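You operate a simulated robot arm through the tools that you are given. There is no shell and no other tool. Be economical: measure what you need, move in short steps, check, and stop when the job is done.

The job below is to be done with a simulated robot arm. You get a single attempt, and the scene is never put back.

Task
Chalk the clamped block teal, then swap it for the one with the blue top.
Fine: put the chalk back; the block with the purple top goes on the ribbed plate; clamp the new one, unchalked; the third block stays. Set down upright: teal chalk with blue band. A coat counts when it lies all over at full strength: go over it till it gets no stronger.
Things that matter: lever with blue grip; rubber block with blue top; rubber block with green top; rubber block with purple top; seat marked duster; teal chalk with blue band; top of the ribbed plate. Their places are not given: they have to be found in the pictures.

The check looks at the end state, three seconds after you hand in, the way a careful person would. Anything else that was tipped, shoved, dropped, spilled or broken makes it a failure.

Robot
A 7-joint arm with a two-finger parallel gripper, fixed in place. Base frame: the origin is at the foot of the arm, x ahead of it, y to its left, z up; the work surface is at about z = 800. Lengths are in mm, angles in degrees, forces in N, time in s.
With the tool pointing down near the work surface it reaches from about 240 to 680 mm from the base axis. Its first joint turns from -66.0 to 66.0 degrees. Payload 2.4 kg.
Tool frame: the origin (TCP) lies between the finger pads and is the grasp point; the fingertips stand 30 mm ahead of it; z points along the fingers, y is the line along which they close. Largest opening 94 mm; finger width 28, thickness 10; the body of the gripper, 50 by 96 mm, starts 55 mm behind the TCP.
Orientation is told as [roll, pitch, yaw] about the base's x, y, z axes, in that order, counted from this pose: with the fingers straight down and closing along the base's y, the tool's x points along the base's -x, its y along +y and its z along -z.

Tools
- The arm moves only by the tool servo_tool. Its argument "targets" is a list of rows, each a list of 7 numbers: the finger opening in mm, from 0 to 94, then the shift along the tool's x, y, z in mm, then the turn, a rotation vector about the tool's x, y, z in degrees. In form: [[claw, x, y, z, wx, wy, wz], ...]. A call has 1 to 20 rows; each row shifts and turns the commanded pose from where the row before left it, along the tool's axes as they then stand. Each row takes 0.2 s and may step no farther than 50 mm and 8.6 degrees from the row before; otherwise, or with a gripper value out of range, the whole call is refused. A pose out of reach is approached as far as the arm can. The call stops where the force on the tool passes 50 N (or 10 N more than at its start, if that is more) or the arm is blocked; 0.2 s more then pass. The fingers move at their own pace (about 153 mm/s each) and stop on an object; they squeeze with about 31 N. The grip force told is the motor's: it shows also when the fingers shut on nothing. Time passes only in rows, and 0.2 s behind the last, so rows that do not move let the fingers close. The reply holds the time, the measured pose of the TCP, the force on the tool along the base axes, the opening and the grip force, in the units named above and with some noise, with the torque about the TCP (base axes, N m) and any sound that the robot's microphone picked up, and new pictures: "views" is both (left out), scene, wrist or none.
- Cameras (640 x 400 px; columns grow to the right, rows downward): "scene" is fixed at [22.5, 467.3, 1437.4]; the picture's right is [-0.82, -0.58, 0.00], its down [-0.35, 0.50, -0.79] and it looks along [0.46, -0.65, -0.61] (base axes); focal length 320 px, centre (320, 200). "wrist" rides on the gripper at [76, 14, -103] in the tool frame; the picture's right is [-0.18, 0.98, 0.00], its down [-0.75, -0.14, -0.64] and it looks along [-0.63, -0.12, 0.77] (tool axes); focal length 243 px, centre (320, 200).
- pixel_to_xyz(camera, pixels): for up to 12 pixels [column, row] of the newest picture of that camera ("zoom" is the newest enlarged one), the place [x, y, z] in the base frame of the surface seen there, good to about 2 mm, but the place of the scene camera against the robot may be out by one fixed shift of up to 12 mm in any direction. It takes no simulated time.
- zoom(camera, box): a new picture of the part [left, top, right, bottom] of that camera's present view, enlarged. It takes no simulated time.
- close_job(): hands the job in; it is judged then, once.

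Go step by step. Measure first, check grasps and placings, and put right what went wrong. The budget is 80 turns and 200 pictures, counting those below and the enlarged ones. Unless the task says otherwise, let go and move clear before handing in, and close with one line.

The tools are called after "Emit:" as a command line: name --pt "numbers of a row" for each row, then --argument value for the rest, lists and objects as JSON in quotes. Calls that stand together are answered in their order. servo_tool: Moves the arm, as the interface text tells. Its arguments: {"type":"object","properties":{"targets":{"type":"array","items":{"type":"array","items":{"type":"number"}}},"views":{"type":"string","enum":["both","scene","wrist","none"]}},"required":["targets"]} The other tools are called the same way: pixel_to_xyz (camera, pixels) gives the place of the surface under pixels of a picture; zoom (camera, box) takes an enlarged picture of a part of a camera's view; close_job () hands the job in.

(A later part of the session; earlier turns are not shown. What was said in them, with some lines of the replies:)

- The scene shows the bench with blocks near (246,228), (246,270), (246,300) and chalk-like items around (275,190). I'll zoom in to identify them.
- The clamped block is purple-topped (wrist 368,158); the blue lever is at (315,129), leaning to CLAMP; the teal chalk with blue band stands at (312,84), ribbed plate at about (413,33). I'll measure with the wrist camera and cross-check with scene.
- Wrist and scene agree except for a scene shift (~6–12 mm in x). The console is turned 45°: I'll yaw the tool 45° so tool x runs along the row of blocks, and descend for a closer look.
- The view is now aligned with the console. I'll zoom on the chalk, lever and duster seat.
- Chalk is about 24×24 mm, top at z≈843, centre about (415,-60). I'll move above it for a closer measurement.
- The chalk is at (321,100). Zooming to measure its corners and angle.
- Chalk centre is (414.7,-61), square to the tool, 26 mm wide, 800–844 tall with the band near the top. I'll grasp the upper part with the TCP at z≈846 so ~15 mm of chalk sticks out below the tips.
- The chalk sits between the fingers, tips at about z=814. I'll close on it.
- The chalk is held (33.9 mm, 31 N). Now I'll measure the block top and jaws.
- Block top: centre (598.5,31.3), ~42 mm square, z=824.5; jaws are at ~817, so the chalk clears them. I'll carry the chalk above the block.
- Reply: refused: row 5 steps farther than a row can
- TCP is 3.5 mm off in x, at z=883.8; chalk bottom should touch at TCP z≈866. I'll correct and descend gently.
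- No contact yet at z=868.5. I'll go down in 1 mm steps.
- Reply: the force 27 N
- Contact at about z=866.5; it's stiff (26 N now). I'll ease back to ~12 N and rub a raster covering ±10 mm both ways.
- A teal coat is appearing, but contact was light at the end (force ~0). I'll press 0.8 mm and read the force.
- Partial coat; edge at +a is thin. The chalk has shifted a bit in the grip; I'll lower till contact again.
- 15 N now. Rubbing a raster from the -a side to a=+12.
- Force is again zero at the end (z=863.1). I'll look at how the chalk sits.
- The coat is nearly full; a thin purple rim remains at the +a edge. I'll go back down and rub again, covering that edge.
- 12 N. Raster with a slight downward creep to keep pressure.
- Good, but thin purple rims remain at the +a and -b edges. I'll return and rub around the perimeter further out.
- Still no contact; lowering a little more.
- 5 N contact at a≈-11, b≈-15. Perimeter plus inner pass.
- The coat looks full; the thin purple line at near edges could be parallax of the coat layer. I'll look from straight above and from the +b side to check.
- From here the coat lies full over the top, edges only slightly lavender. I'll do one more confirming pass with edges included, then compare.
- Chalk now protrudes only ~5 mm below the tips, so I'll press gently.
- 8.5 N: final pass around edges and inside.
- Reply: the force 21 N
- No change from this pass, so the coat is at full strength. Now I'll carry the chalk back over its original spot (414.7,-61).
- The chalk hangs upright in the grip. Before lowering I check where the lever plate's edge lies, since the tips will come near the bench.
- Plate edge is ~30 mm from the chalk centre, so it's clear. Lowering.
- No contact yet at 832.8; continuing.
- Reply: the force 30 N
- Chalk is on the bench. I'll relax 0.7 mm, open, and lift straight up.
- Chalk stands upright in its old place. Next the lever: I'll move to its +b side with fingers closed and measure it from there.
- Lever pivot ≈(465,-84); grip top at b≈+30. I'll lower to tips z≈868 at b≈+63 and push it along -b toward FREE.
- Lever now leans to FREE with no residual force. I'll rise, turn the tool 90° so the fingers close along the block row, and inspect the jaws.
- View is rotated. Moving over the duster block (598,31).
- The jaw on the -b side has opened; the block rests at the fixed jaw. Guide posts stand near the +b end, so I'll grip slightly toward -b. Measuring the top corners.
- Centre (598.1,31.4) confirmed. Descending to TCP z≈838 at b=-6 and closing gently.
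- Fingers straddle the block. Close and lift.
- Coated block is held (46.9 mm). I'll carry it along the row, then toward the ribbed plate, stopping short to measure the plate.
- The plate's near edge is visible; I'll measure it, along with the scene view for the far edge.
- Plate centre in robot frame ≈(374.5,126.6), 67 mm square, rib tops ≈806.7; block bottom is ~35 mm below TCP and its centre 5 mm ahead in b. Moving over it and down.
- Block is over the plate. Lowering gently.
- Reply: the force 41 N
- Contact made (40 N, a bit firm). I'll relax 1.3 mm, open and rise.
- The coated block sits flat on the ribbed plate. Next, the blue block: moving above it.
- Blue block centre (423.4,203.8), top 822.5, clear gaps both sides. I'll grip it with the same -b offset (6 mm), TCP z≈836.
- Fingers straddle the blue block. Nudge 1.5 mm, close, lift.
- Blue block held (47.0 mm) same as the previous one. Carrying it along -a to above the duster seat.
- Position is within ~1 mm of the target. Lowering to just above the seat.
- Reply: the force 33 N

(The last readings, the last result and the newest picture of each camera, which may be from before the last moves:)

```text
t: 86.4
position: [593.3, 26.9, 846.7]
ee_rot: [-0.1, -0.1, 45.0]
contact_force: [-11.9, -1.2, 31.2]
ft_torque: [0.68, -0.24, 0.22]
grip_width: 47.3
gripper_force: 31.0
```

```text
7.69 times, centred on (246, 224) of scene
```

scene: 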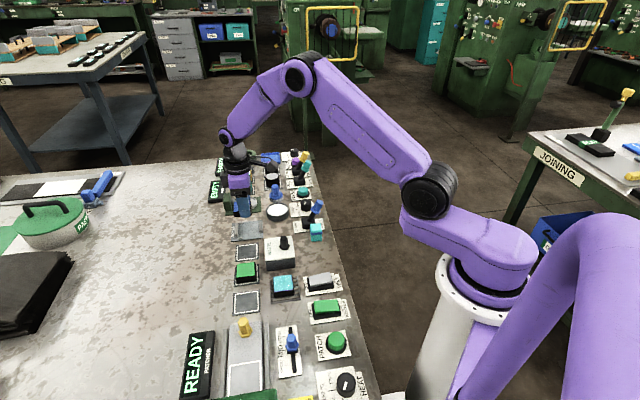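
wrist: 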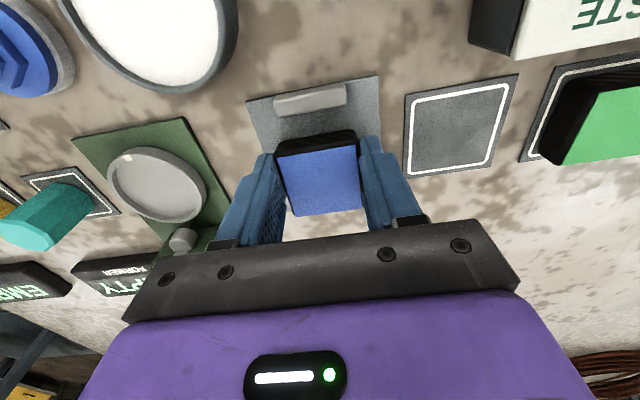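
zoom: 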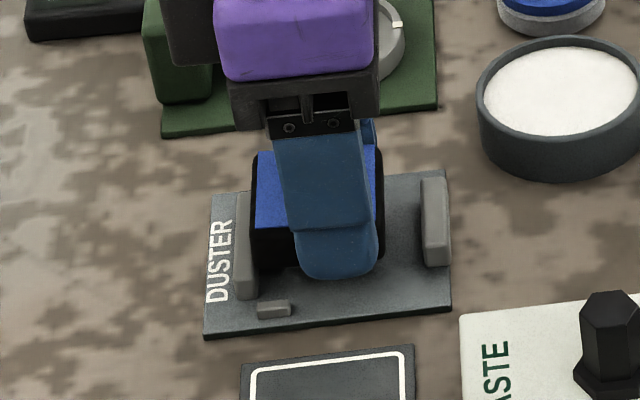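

It touched early at z≈847 (31 N) — the block is on top of the fixed jaw at +b. I'll lift, shift 4.5 mm toward -b, and try again.

Emit:
servo_tool --pt "20 0 0 -12 0 0 0" --pt "20 4.5 0 0 0 0 0" --pt "20 0 0 8 0 0 0" --pt "20 0 0 4 0 0 0" --pt "20 0 0 2 0 0 0" --pt "20 0 0 0 0 0 0" --views "wrist"

Emit:
zoom --camera "scene" --box '[216, 198, 276, 250]'

```text
t: 87.8
position: [588.8, 21.0, 843.4]
ee_rot: [0.0, 0.0, 45.0]
contact_force: [-0.3, -0.6, 0.0]
ft_torque: [0.01, 0.03, -0.03]
grip_width: 47.0
gripper_force: 30.9
```

wrist: 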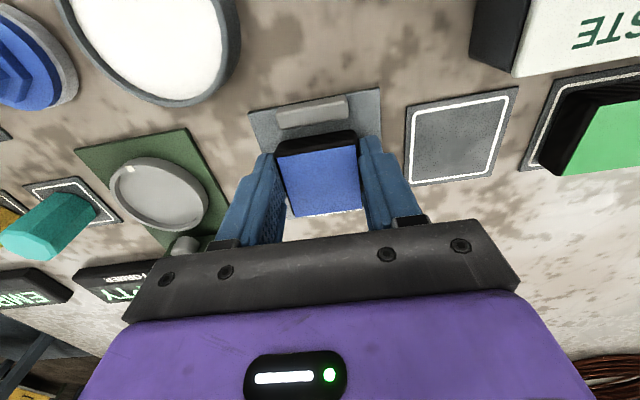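

```text
7.69 times, centred on (246, 224) of scene
```

zoom: 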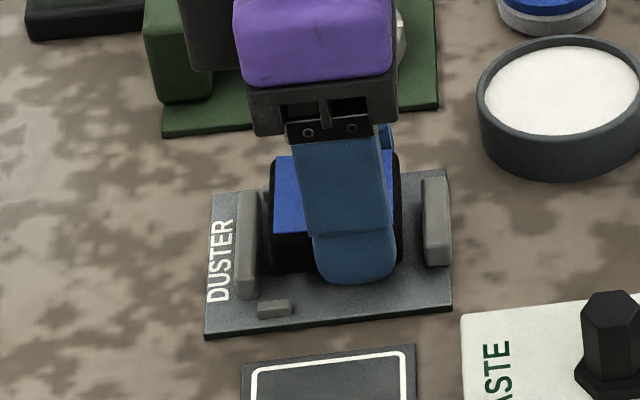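

Now the block is between the jaws, free of contact at z=843. Continue down in small steps.

Emit:
servo_tool --pt "20 0 0 2 0 0 0" --pt "20 0 0 1 0 0 0" --pt "20 0 0 0 0 0 0" --views "none"

Emit:
servo_tool --pt "20 0 0 1 0 0 0" --pt "20 0 0 0 0 0 0" --views "none"

Emit:
servo_tool --pt "20 0 0 0.8 0 0 0" --pt "20 0 0 0 0 0 0" --views "none"

```text
t: 88.6
position: [589.2, 22.2, 840.6]
ee_rot: [0.1, 0.0, 45.0]
contact_force: [0.9, -0.9, -0.3]
ft_torque: [-0.01, -0.02, -0.01]
grip_width: 47.2
gripper_force: 31.5
```

```text
t: 89.2
position: [588.8, 20.9, 839.2]
ee_rot: [-0.1, 0.0, 45.0]
contact_force: [0.0, 0.9, 0.1]
ft_torque: [-0.01, 0.01, 0.02]
grip_width: 46.8
gripper_force: 31.2
```

```text
t: 89.8
position: [589.4, 22.8, 838.6]
ee_rot: [0.1, -0.1, 45.0]
contact_force: [-1.3, 0.6, -0.8]
ft_torque: [0.01, 0.0, 0.02]
grip_width: 46.9
gripper_force: 31.5
```

Emit:
servo_tool --pt "20 0 0 0.8 0 0 0" --pt "20 0 0 0 0 0 0" --views "none"

Emit:
servo_tool --pt "20 0 0 0.8 0 0 0" --pt "20 0 0 0 0 0 0" --views "none"

```text
t: 90.4
position: [589.2, 21.4, 838.1]
ee_rot: [0.0, 0.0, 45.1]
contact_force: [0.7, -0.2, -0.9]
ft_torque: [0.0, -0.02, 0.05]
grip_width: 47.1
gripper_force: 31.4
```

```text
t: 91.0
position: [589.2, 22.8, 837.8]
ee_rot: [0.0, 0.0, 45.0]
contact_force: [-4.4, -0.4, 11.6]
ft_torque: [-0.15, 0.29, -0.03]
grip_width: 47.0
gripper_force: 30.7
```

Seated (11.6 N at z=837.8). I'll ease up slightly and slide it toward the fixed jaw in 1 mm steps until lateral force shows.

Emit:
servo_tool --pt "20 0 0 -0.4 0 0 0" --pt "20 -1 0 0 0 0 0" --pt "20 -1 0 0 0 0 0" --pt "20 0 0 0 0 0 0" --views "none"

Emit:
servo_tool --pt "20 -1 0 0 0 0 0" --pt "20 0 0 0 0 0 0" --views "none"

Emit:
zoom --camera "scene" --box '[222, 204, 270, 246]'

```text
t: 92.0
position: [589.7, 22.3, 836.9]
ee_rot: [0.1, -0.1, 44.9]
contact_force: [-5.0, -3.2, 12.6]
ft_torque: [-0.31, 0.25, -0.03]
grip_width: 47.3
gripper_force: 31.4
```

```text
t: 92.6
position: [589.8, 22.7, 838.1]
ee_rot: [0.0, 0.1, 44.9]
contact_force: [-8.3, -7.2, 16.3]
ft_torque: [-0.48, 0.42, -0.03]
grip_width: 46.9
gripper_force: 30.5
```

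```text
9.52 times, centred on (246, 225) of scene
```

zoom: 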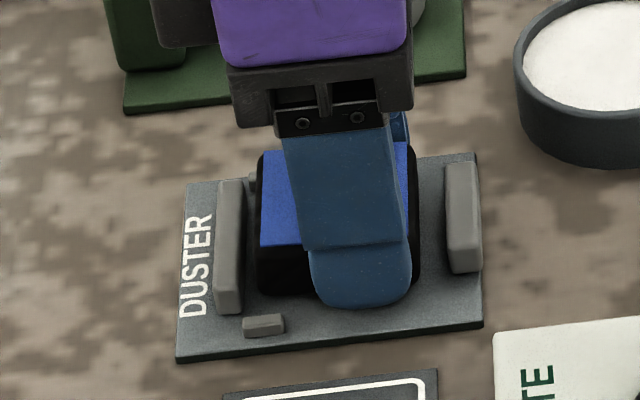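

Friction held it and a ~4 mm gap to the fixed jaw remains. I'll lift 1 mm, shift 1.5 mm more, and lower.

Emit:
servo_tool --pt "20 0 0 -1.3 0 0 0" --pt "20 -1.3 0 0 0 0 0" --pt "20 0 0 0 0 0 0" --views "none"

Emit:
zoom --camera "scene" --box '[222, 204, 270, 246]'

```text
t: 93.4
position: [591.2, 25.3, 838.9]
ee_rot: [0.0, 0.0, 45.0]
contact_force: [-0.5, 0.8, -0.8]
ft_torque: [0.01, -0.02, -0.01]
grip_width: 47.0
gripper_force: 31.3
```

```text
9.52 times, centred on (246, 225) of scene
```

zoom: 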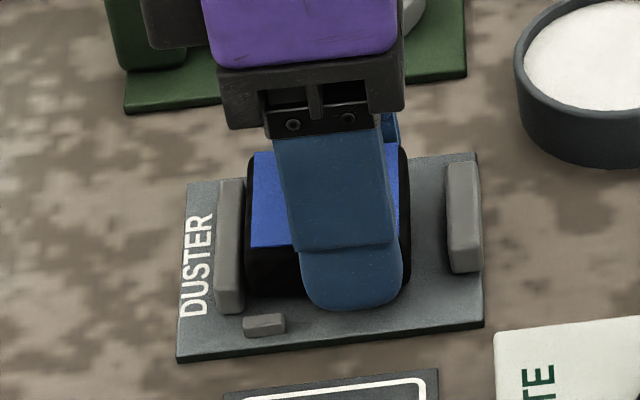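

The block is now right by the fixed jaw. Lower, release, and rise.

Emit:
servo_tool --pt "20 0 0 1 0 0 0" --pt "50 0 0 0 0 0 0" --pt "58 0 0 0 0 0 0" --pt "60 0 0 0 0 0 0" --pt "60 0 0 -20 0 0 0" --pt "60 0 0 -40 0 0 0" --pt "60 0 0 -40 0 0 0" --pt "60 0 0 0 0 0 0"

Emit:
zoom --camera "scene" --box '[222, 204, 270, 246]'

Emit:
zoom --camera "wrist" --box '[250, 50, 410, 170]'

```text
t: 95.2
position: [590.5, 23.1, 938.3]
ee_rot: [0.1, 0.0, 45.0]
contact_force: [0.2, 0.8, -0.4]
ft_torque: [0.0, 0.02, 0.02]
grip_width: 60.2
gripper_force: 0.2
```

scene: 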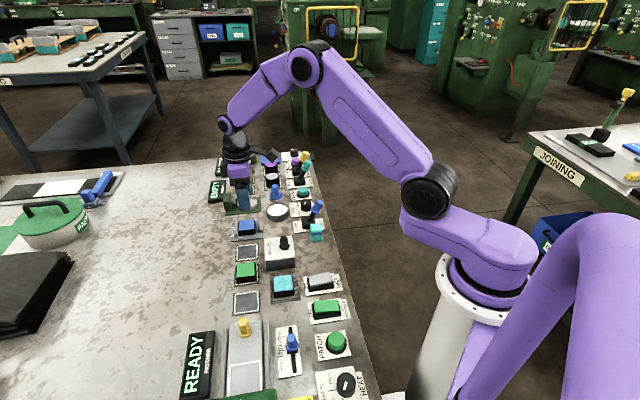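
wrist: 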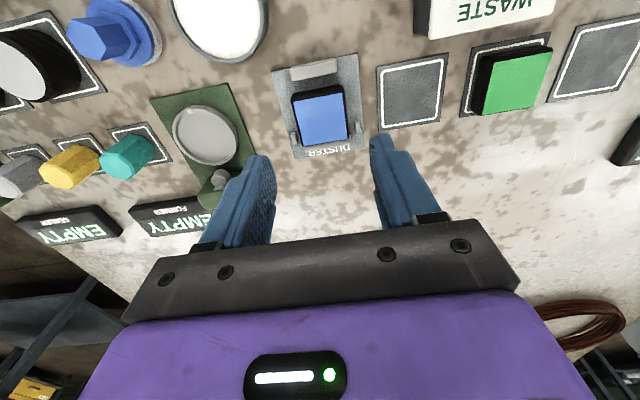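

```text
9.52 times, centred on (246, 225) of scene
```

zoom: 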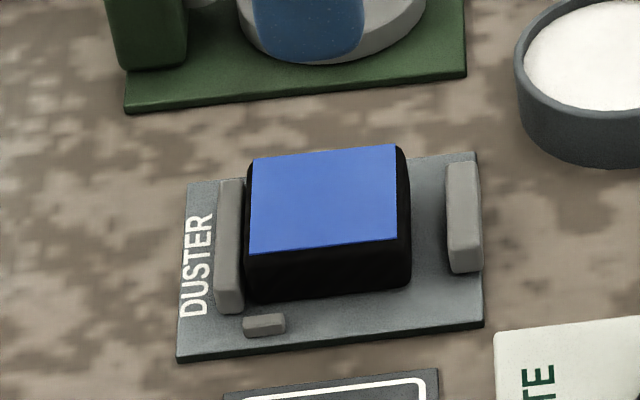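

```text
3.33 times, centred on (330, 110) of wrist
```

zoom: 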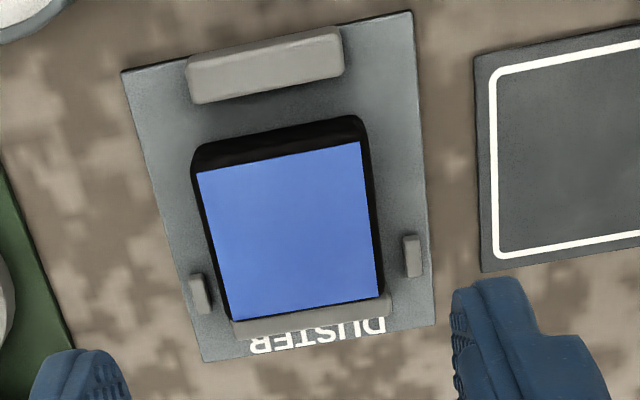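

Blue block sits flat in the seat. Now to the lever: rise, close fingers, go to its -b side.

Emit:
servo_tool --pt "0 0 0 -40 0 0 0" --pt "0 47 12.5 0 0 0 0" --pt "0 47 0 0 0 0 0" --pt "0 47 0 0 0 0 0" --pt "0 47 0 0 0 0 0" --pt "0 46 0 0 0 0 0" --pt "0 0 0 0 0 0 0"

```text
t: 96.8
position: [414.8, -133.9, 978.7]
ee_rot: [0.0, 0.0, 44.8]
contact_force: [0.1, -0.3, 0.5]
ft_torque: [0.02, -0.03, -0.01]
grip_width: 0.2
gripper_force: 31.0
```

scene: 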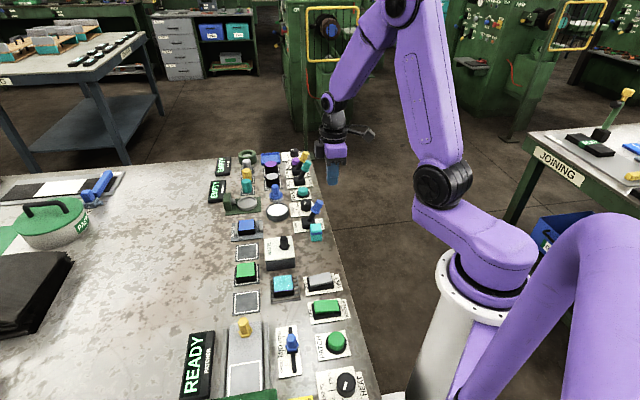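
wrist: 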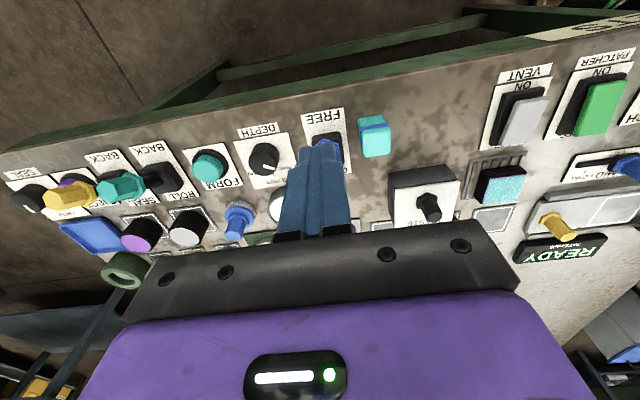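

At a≈0, b≈-71 relative to the pivot. Descend and push toward +b (CLAMP).

Emit:
servo_tool --pt "0 0 -1.5 40 0 0 0" --pt "0 0 0 41 0 0 0" --pt "0 -8 0 0 0 0 0" --pt "0 -8 0 0 0 0 0" --pt "0 -7 0 0 0 0 0" --pt "0 -7 0 0 0 0 0" --pt "0 -7 0 0 0 0 0" --pt "0 -7 0 0 0 0 0" --pt "0 -7 0 0 0 0 0" --pt "0 -7 0 0 0 0 0" --pt "0 -7 0 0 0 0 0" --pt "0 0 0 0 0 0 0"

Emit:
zoom --camera "scene" --box '[222, 180, 342, 255]'

```text
t: 99.4
position: [463.2, -89.7, 896.8]
ee_rot: [0.2, 0.2, 44.6]
contact_force: [-15.8, -18.5, 11.3]
ft_torque: [-0.53, 0.3, -0.01]
grip_width: 0.1
gripper_force: 30.9
```

scene: 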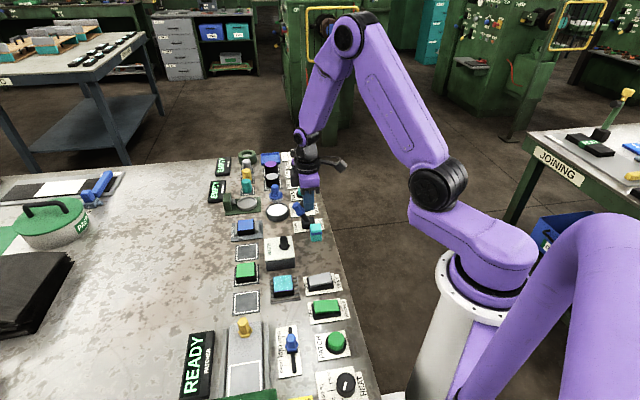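
wrist: 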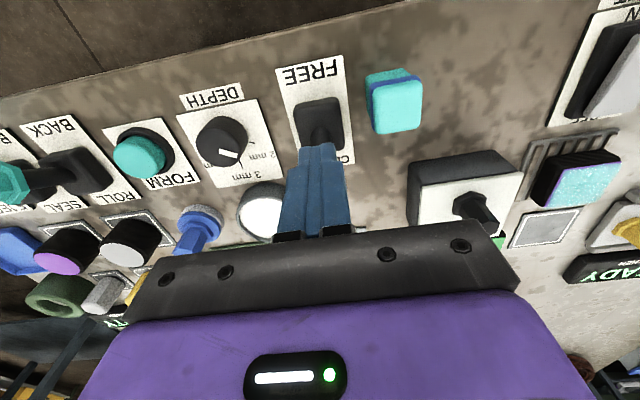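

```text
5.33 times, centred on (282, 218) of scene
```

zoom: 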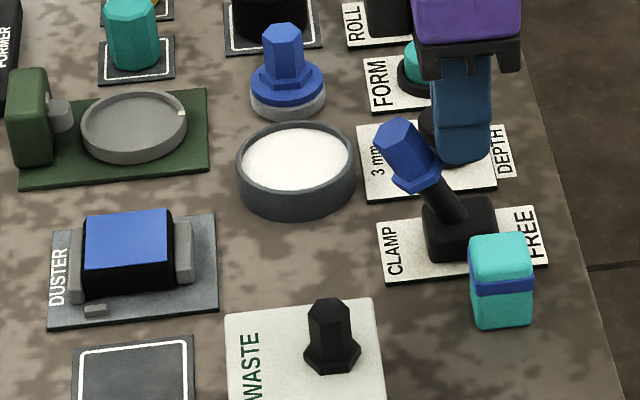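

Lever is at the CLAMP stop and the jaw has closed on the blue block. Back off, rise clear, and verify everything.

Emit:
servo_tool --pt "0 12 0 0 0 0 0" --pt "0 10 0 0 0 0 0" --pt "0 0 0 -40 0 0 0" --pt "0 0 0 -45 0 0 0" --pt "40 35 0 -45 0 0 0" --pt "40 45 0 0 0 0 0" --pt "40 0 0 0 0 0 0"

Emit:
zoom --camera "scene" --box '[216, 180, 336, 255]'

Emit:
zoom --camera "scene" --box '[222, 204, 270, 246]'

Emit:
zoom --camera "scene" --box '[220, 240, 340, 320]'

```text
refused: row 5 steps farther than a row can; nothing moved
```

```text
5.33 times, centred on (276, 218) of scene
```

zoom: 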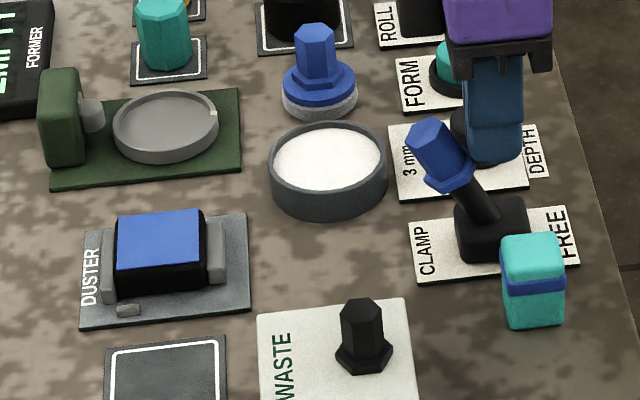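

```text
9.52 times, centred on (246, 225) of scene
```

zoom: 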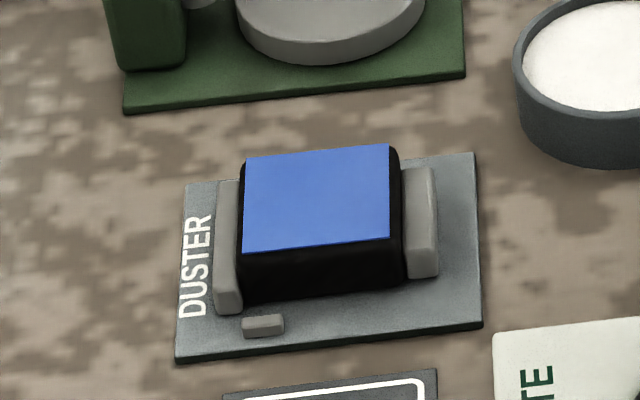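

```text
5.00 times, centred on (280, 280) of scene
```

zoom: 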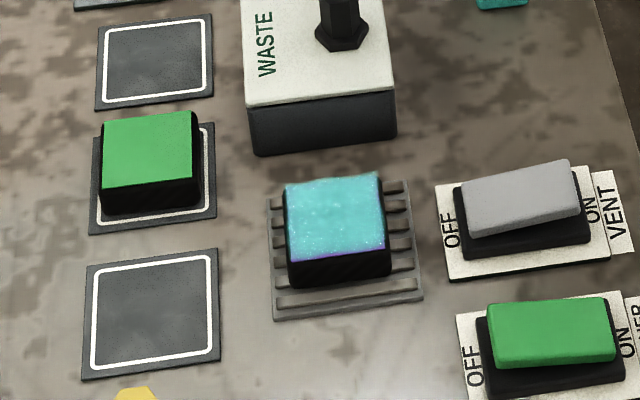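

The blue block is clamped snugly, green untouched, the coated block rests on the ribbed plate, chalk upright. Backing away with smaller steps.

Emit:
servo_tool --pt "0 12 0 0 0 0 0" --pt "0 10 0 0 0 0 0" --pt "0 0 0 -40 0 0 0" --pt "0 0 0 -45 0 0 0" --pt "40 0 0 -45 0 0 0" --pt "40 0 0 -45 0 0 0" --pt "40 0 0 0 0 0 0" --pt "40 0 0 0 0 0 0"

Emit:
zoom --camera "scene" --box '[216, 150, 336, 255]'

Emit:
zoom --camera "wrist" --box '[240, 60, 560, 260]'

```text
t: 101.2
position: [450.3, -101.7, 1071.5]
ee_rot: [0.1, 0.1, 45.0]
contact_force: [-0.5, 0.3, 1.0]
ft_torque: [0.03, 0.0, 0.03]
grip_width: 40.0
gripper_force: 0.0
```

scene: 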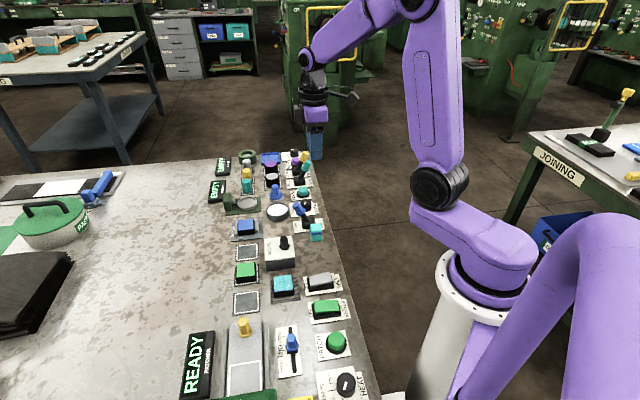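
wrist: 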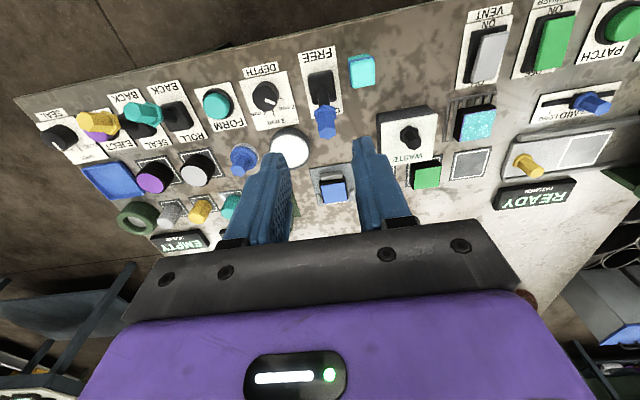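

```text
3.81 times, centred on (276, 202) of scene
```

zoom: 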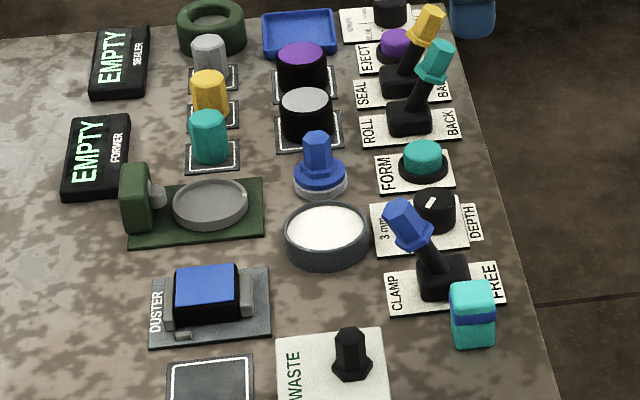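

```text
2.00 times, centred on (400, 160) of wrist
```

zoom: 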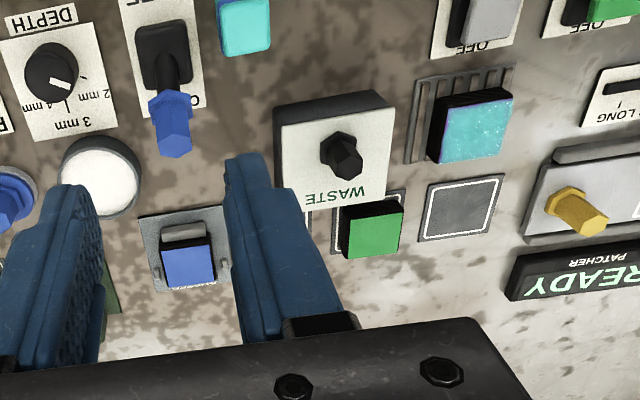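

Everything appears in order; one check of the coated block's position against the plate centre (scene frame 366,126).

Emit:
pixel_to_xyz --camera "scene" --pixels '[[274.5, 278], [293.5, 275.5], [295, 291], [275.5, 293.5], [284, 284]]'

```text
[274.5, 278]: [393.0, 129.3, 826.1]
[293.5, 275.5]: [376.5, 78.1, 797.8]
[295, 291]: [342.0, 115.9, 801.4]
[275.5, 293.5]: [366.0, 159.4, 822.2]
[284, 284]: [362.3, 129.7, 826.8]
```

The block sits within a few millimetres of the plate's centre, and the gripper is clear, so I'm handing in.

Emit:
close_job

```text
The job is handed in.
```

The purple-top block has its full teal coat and is on the ribbed plate, the blue-top block is clamped in the duster seat unchalked, the chalk is back upright in its place, and the green-top block was not moved.
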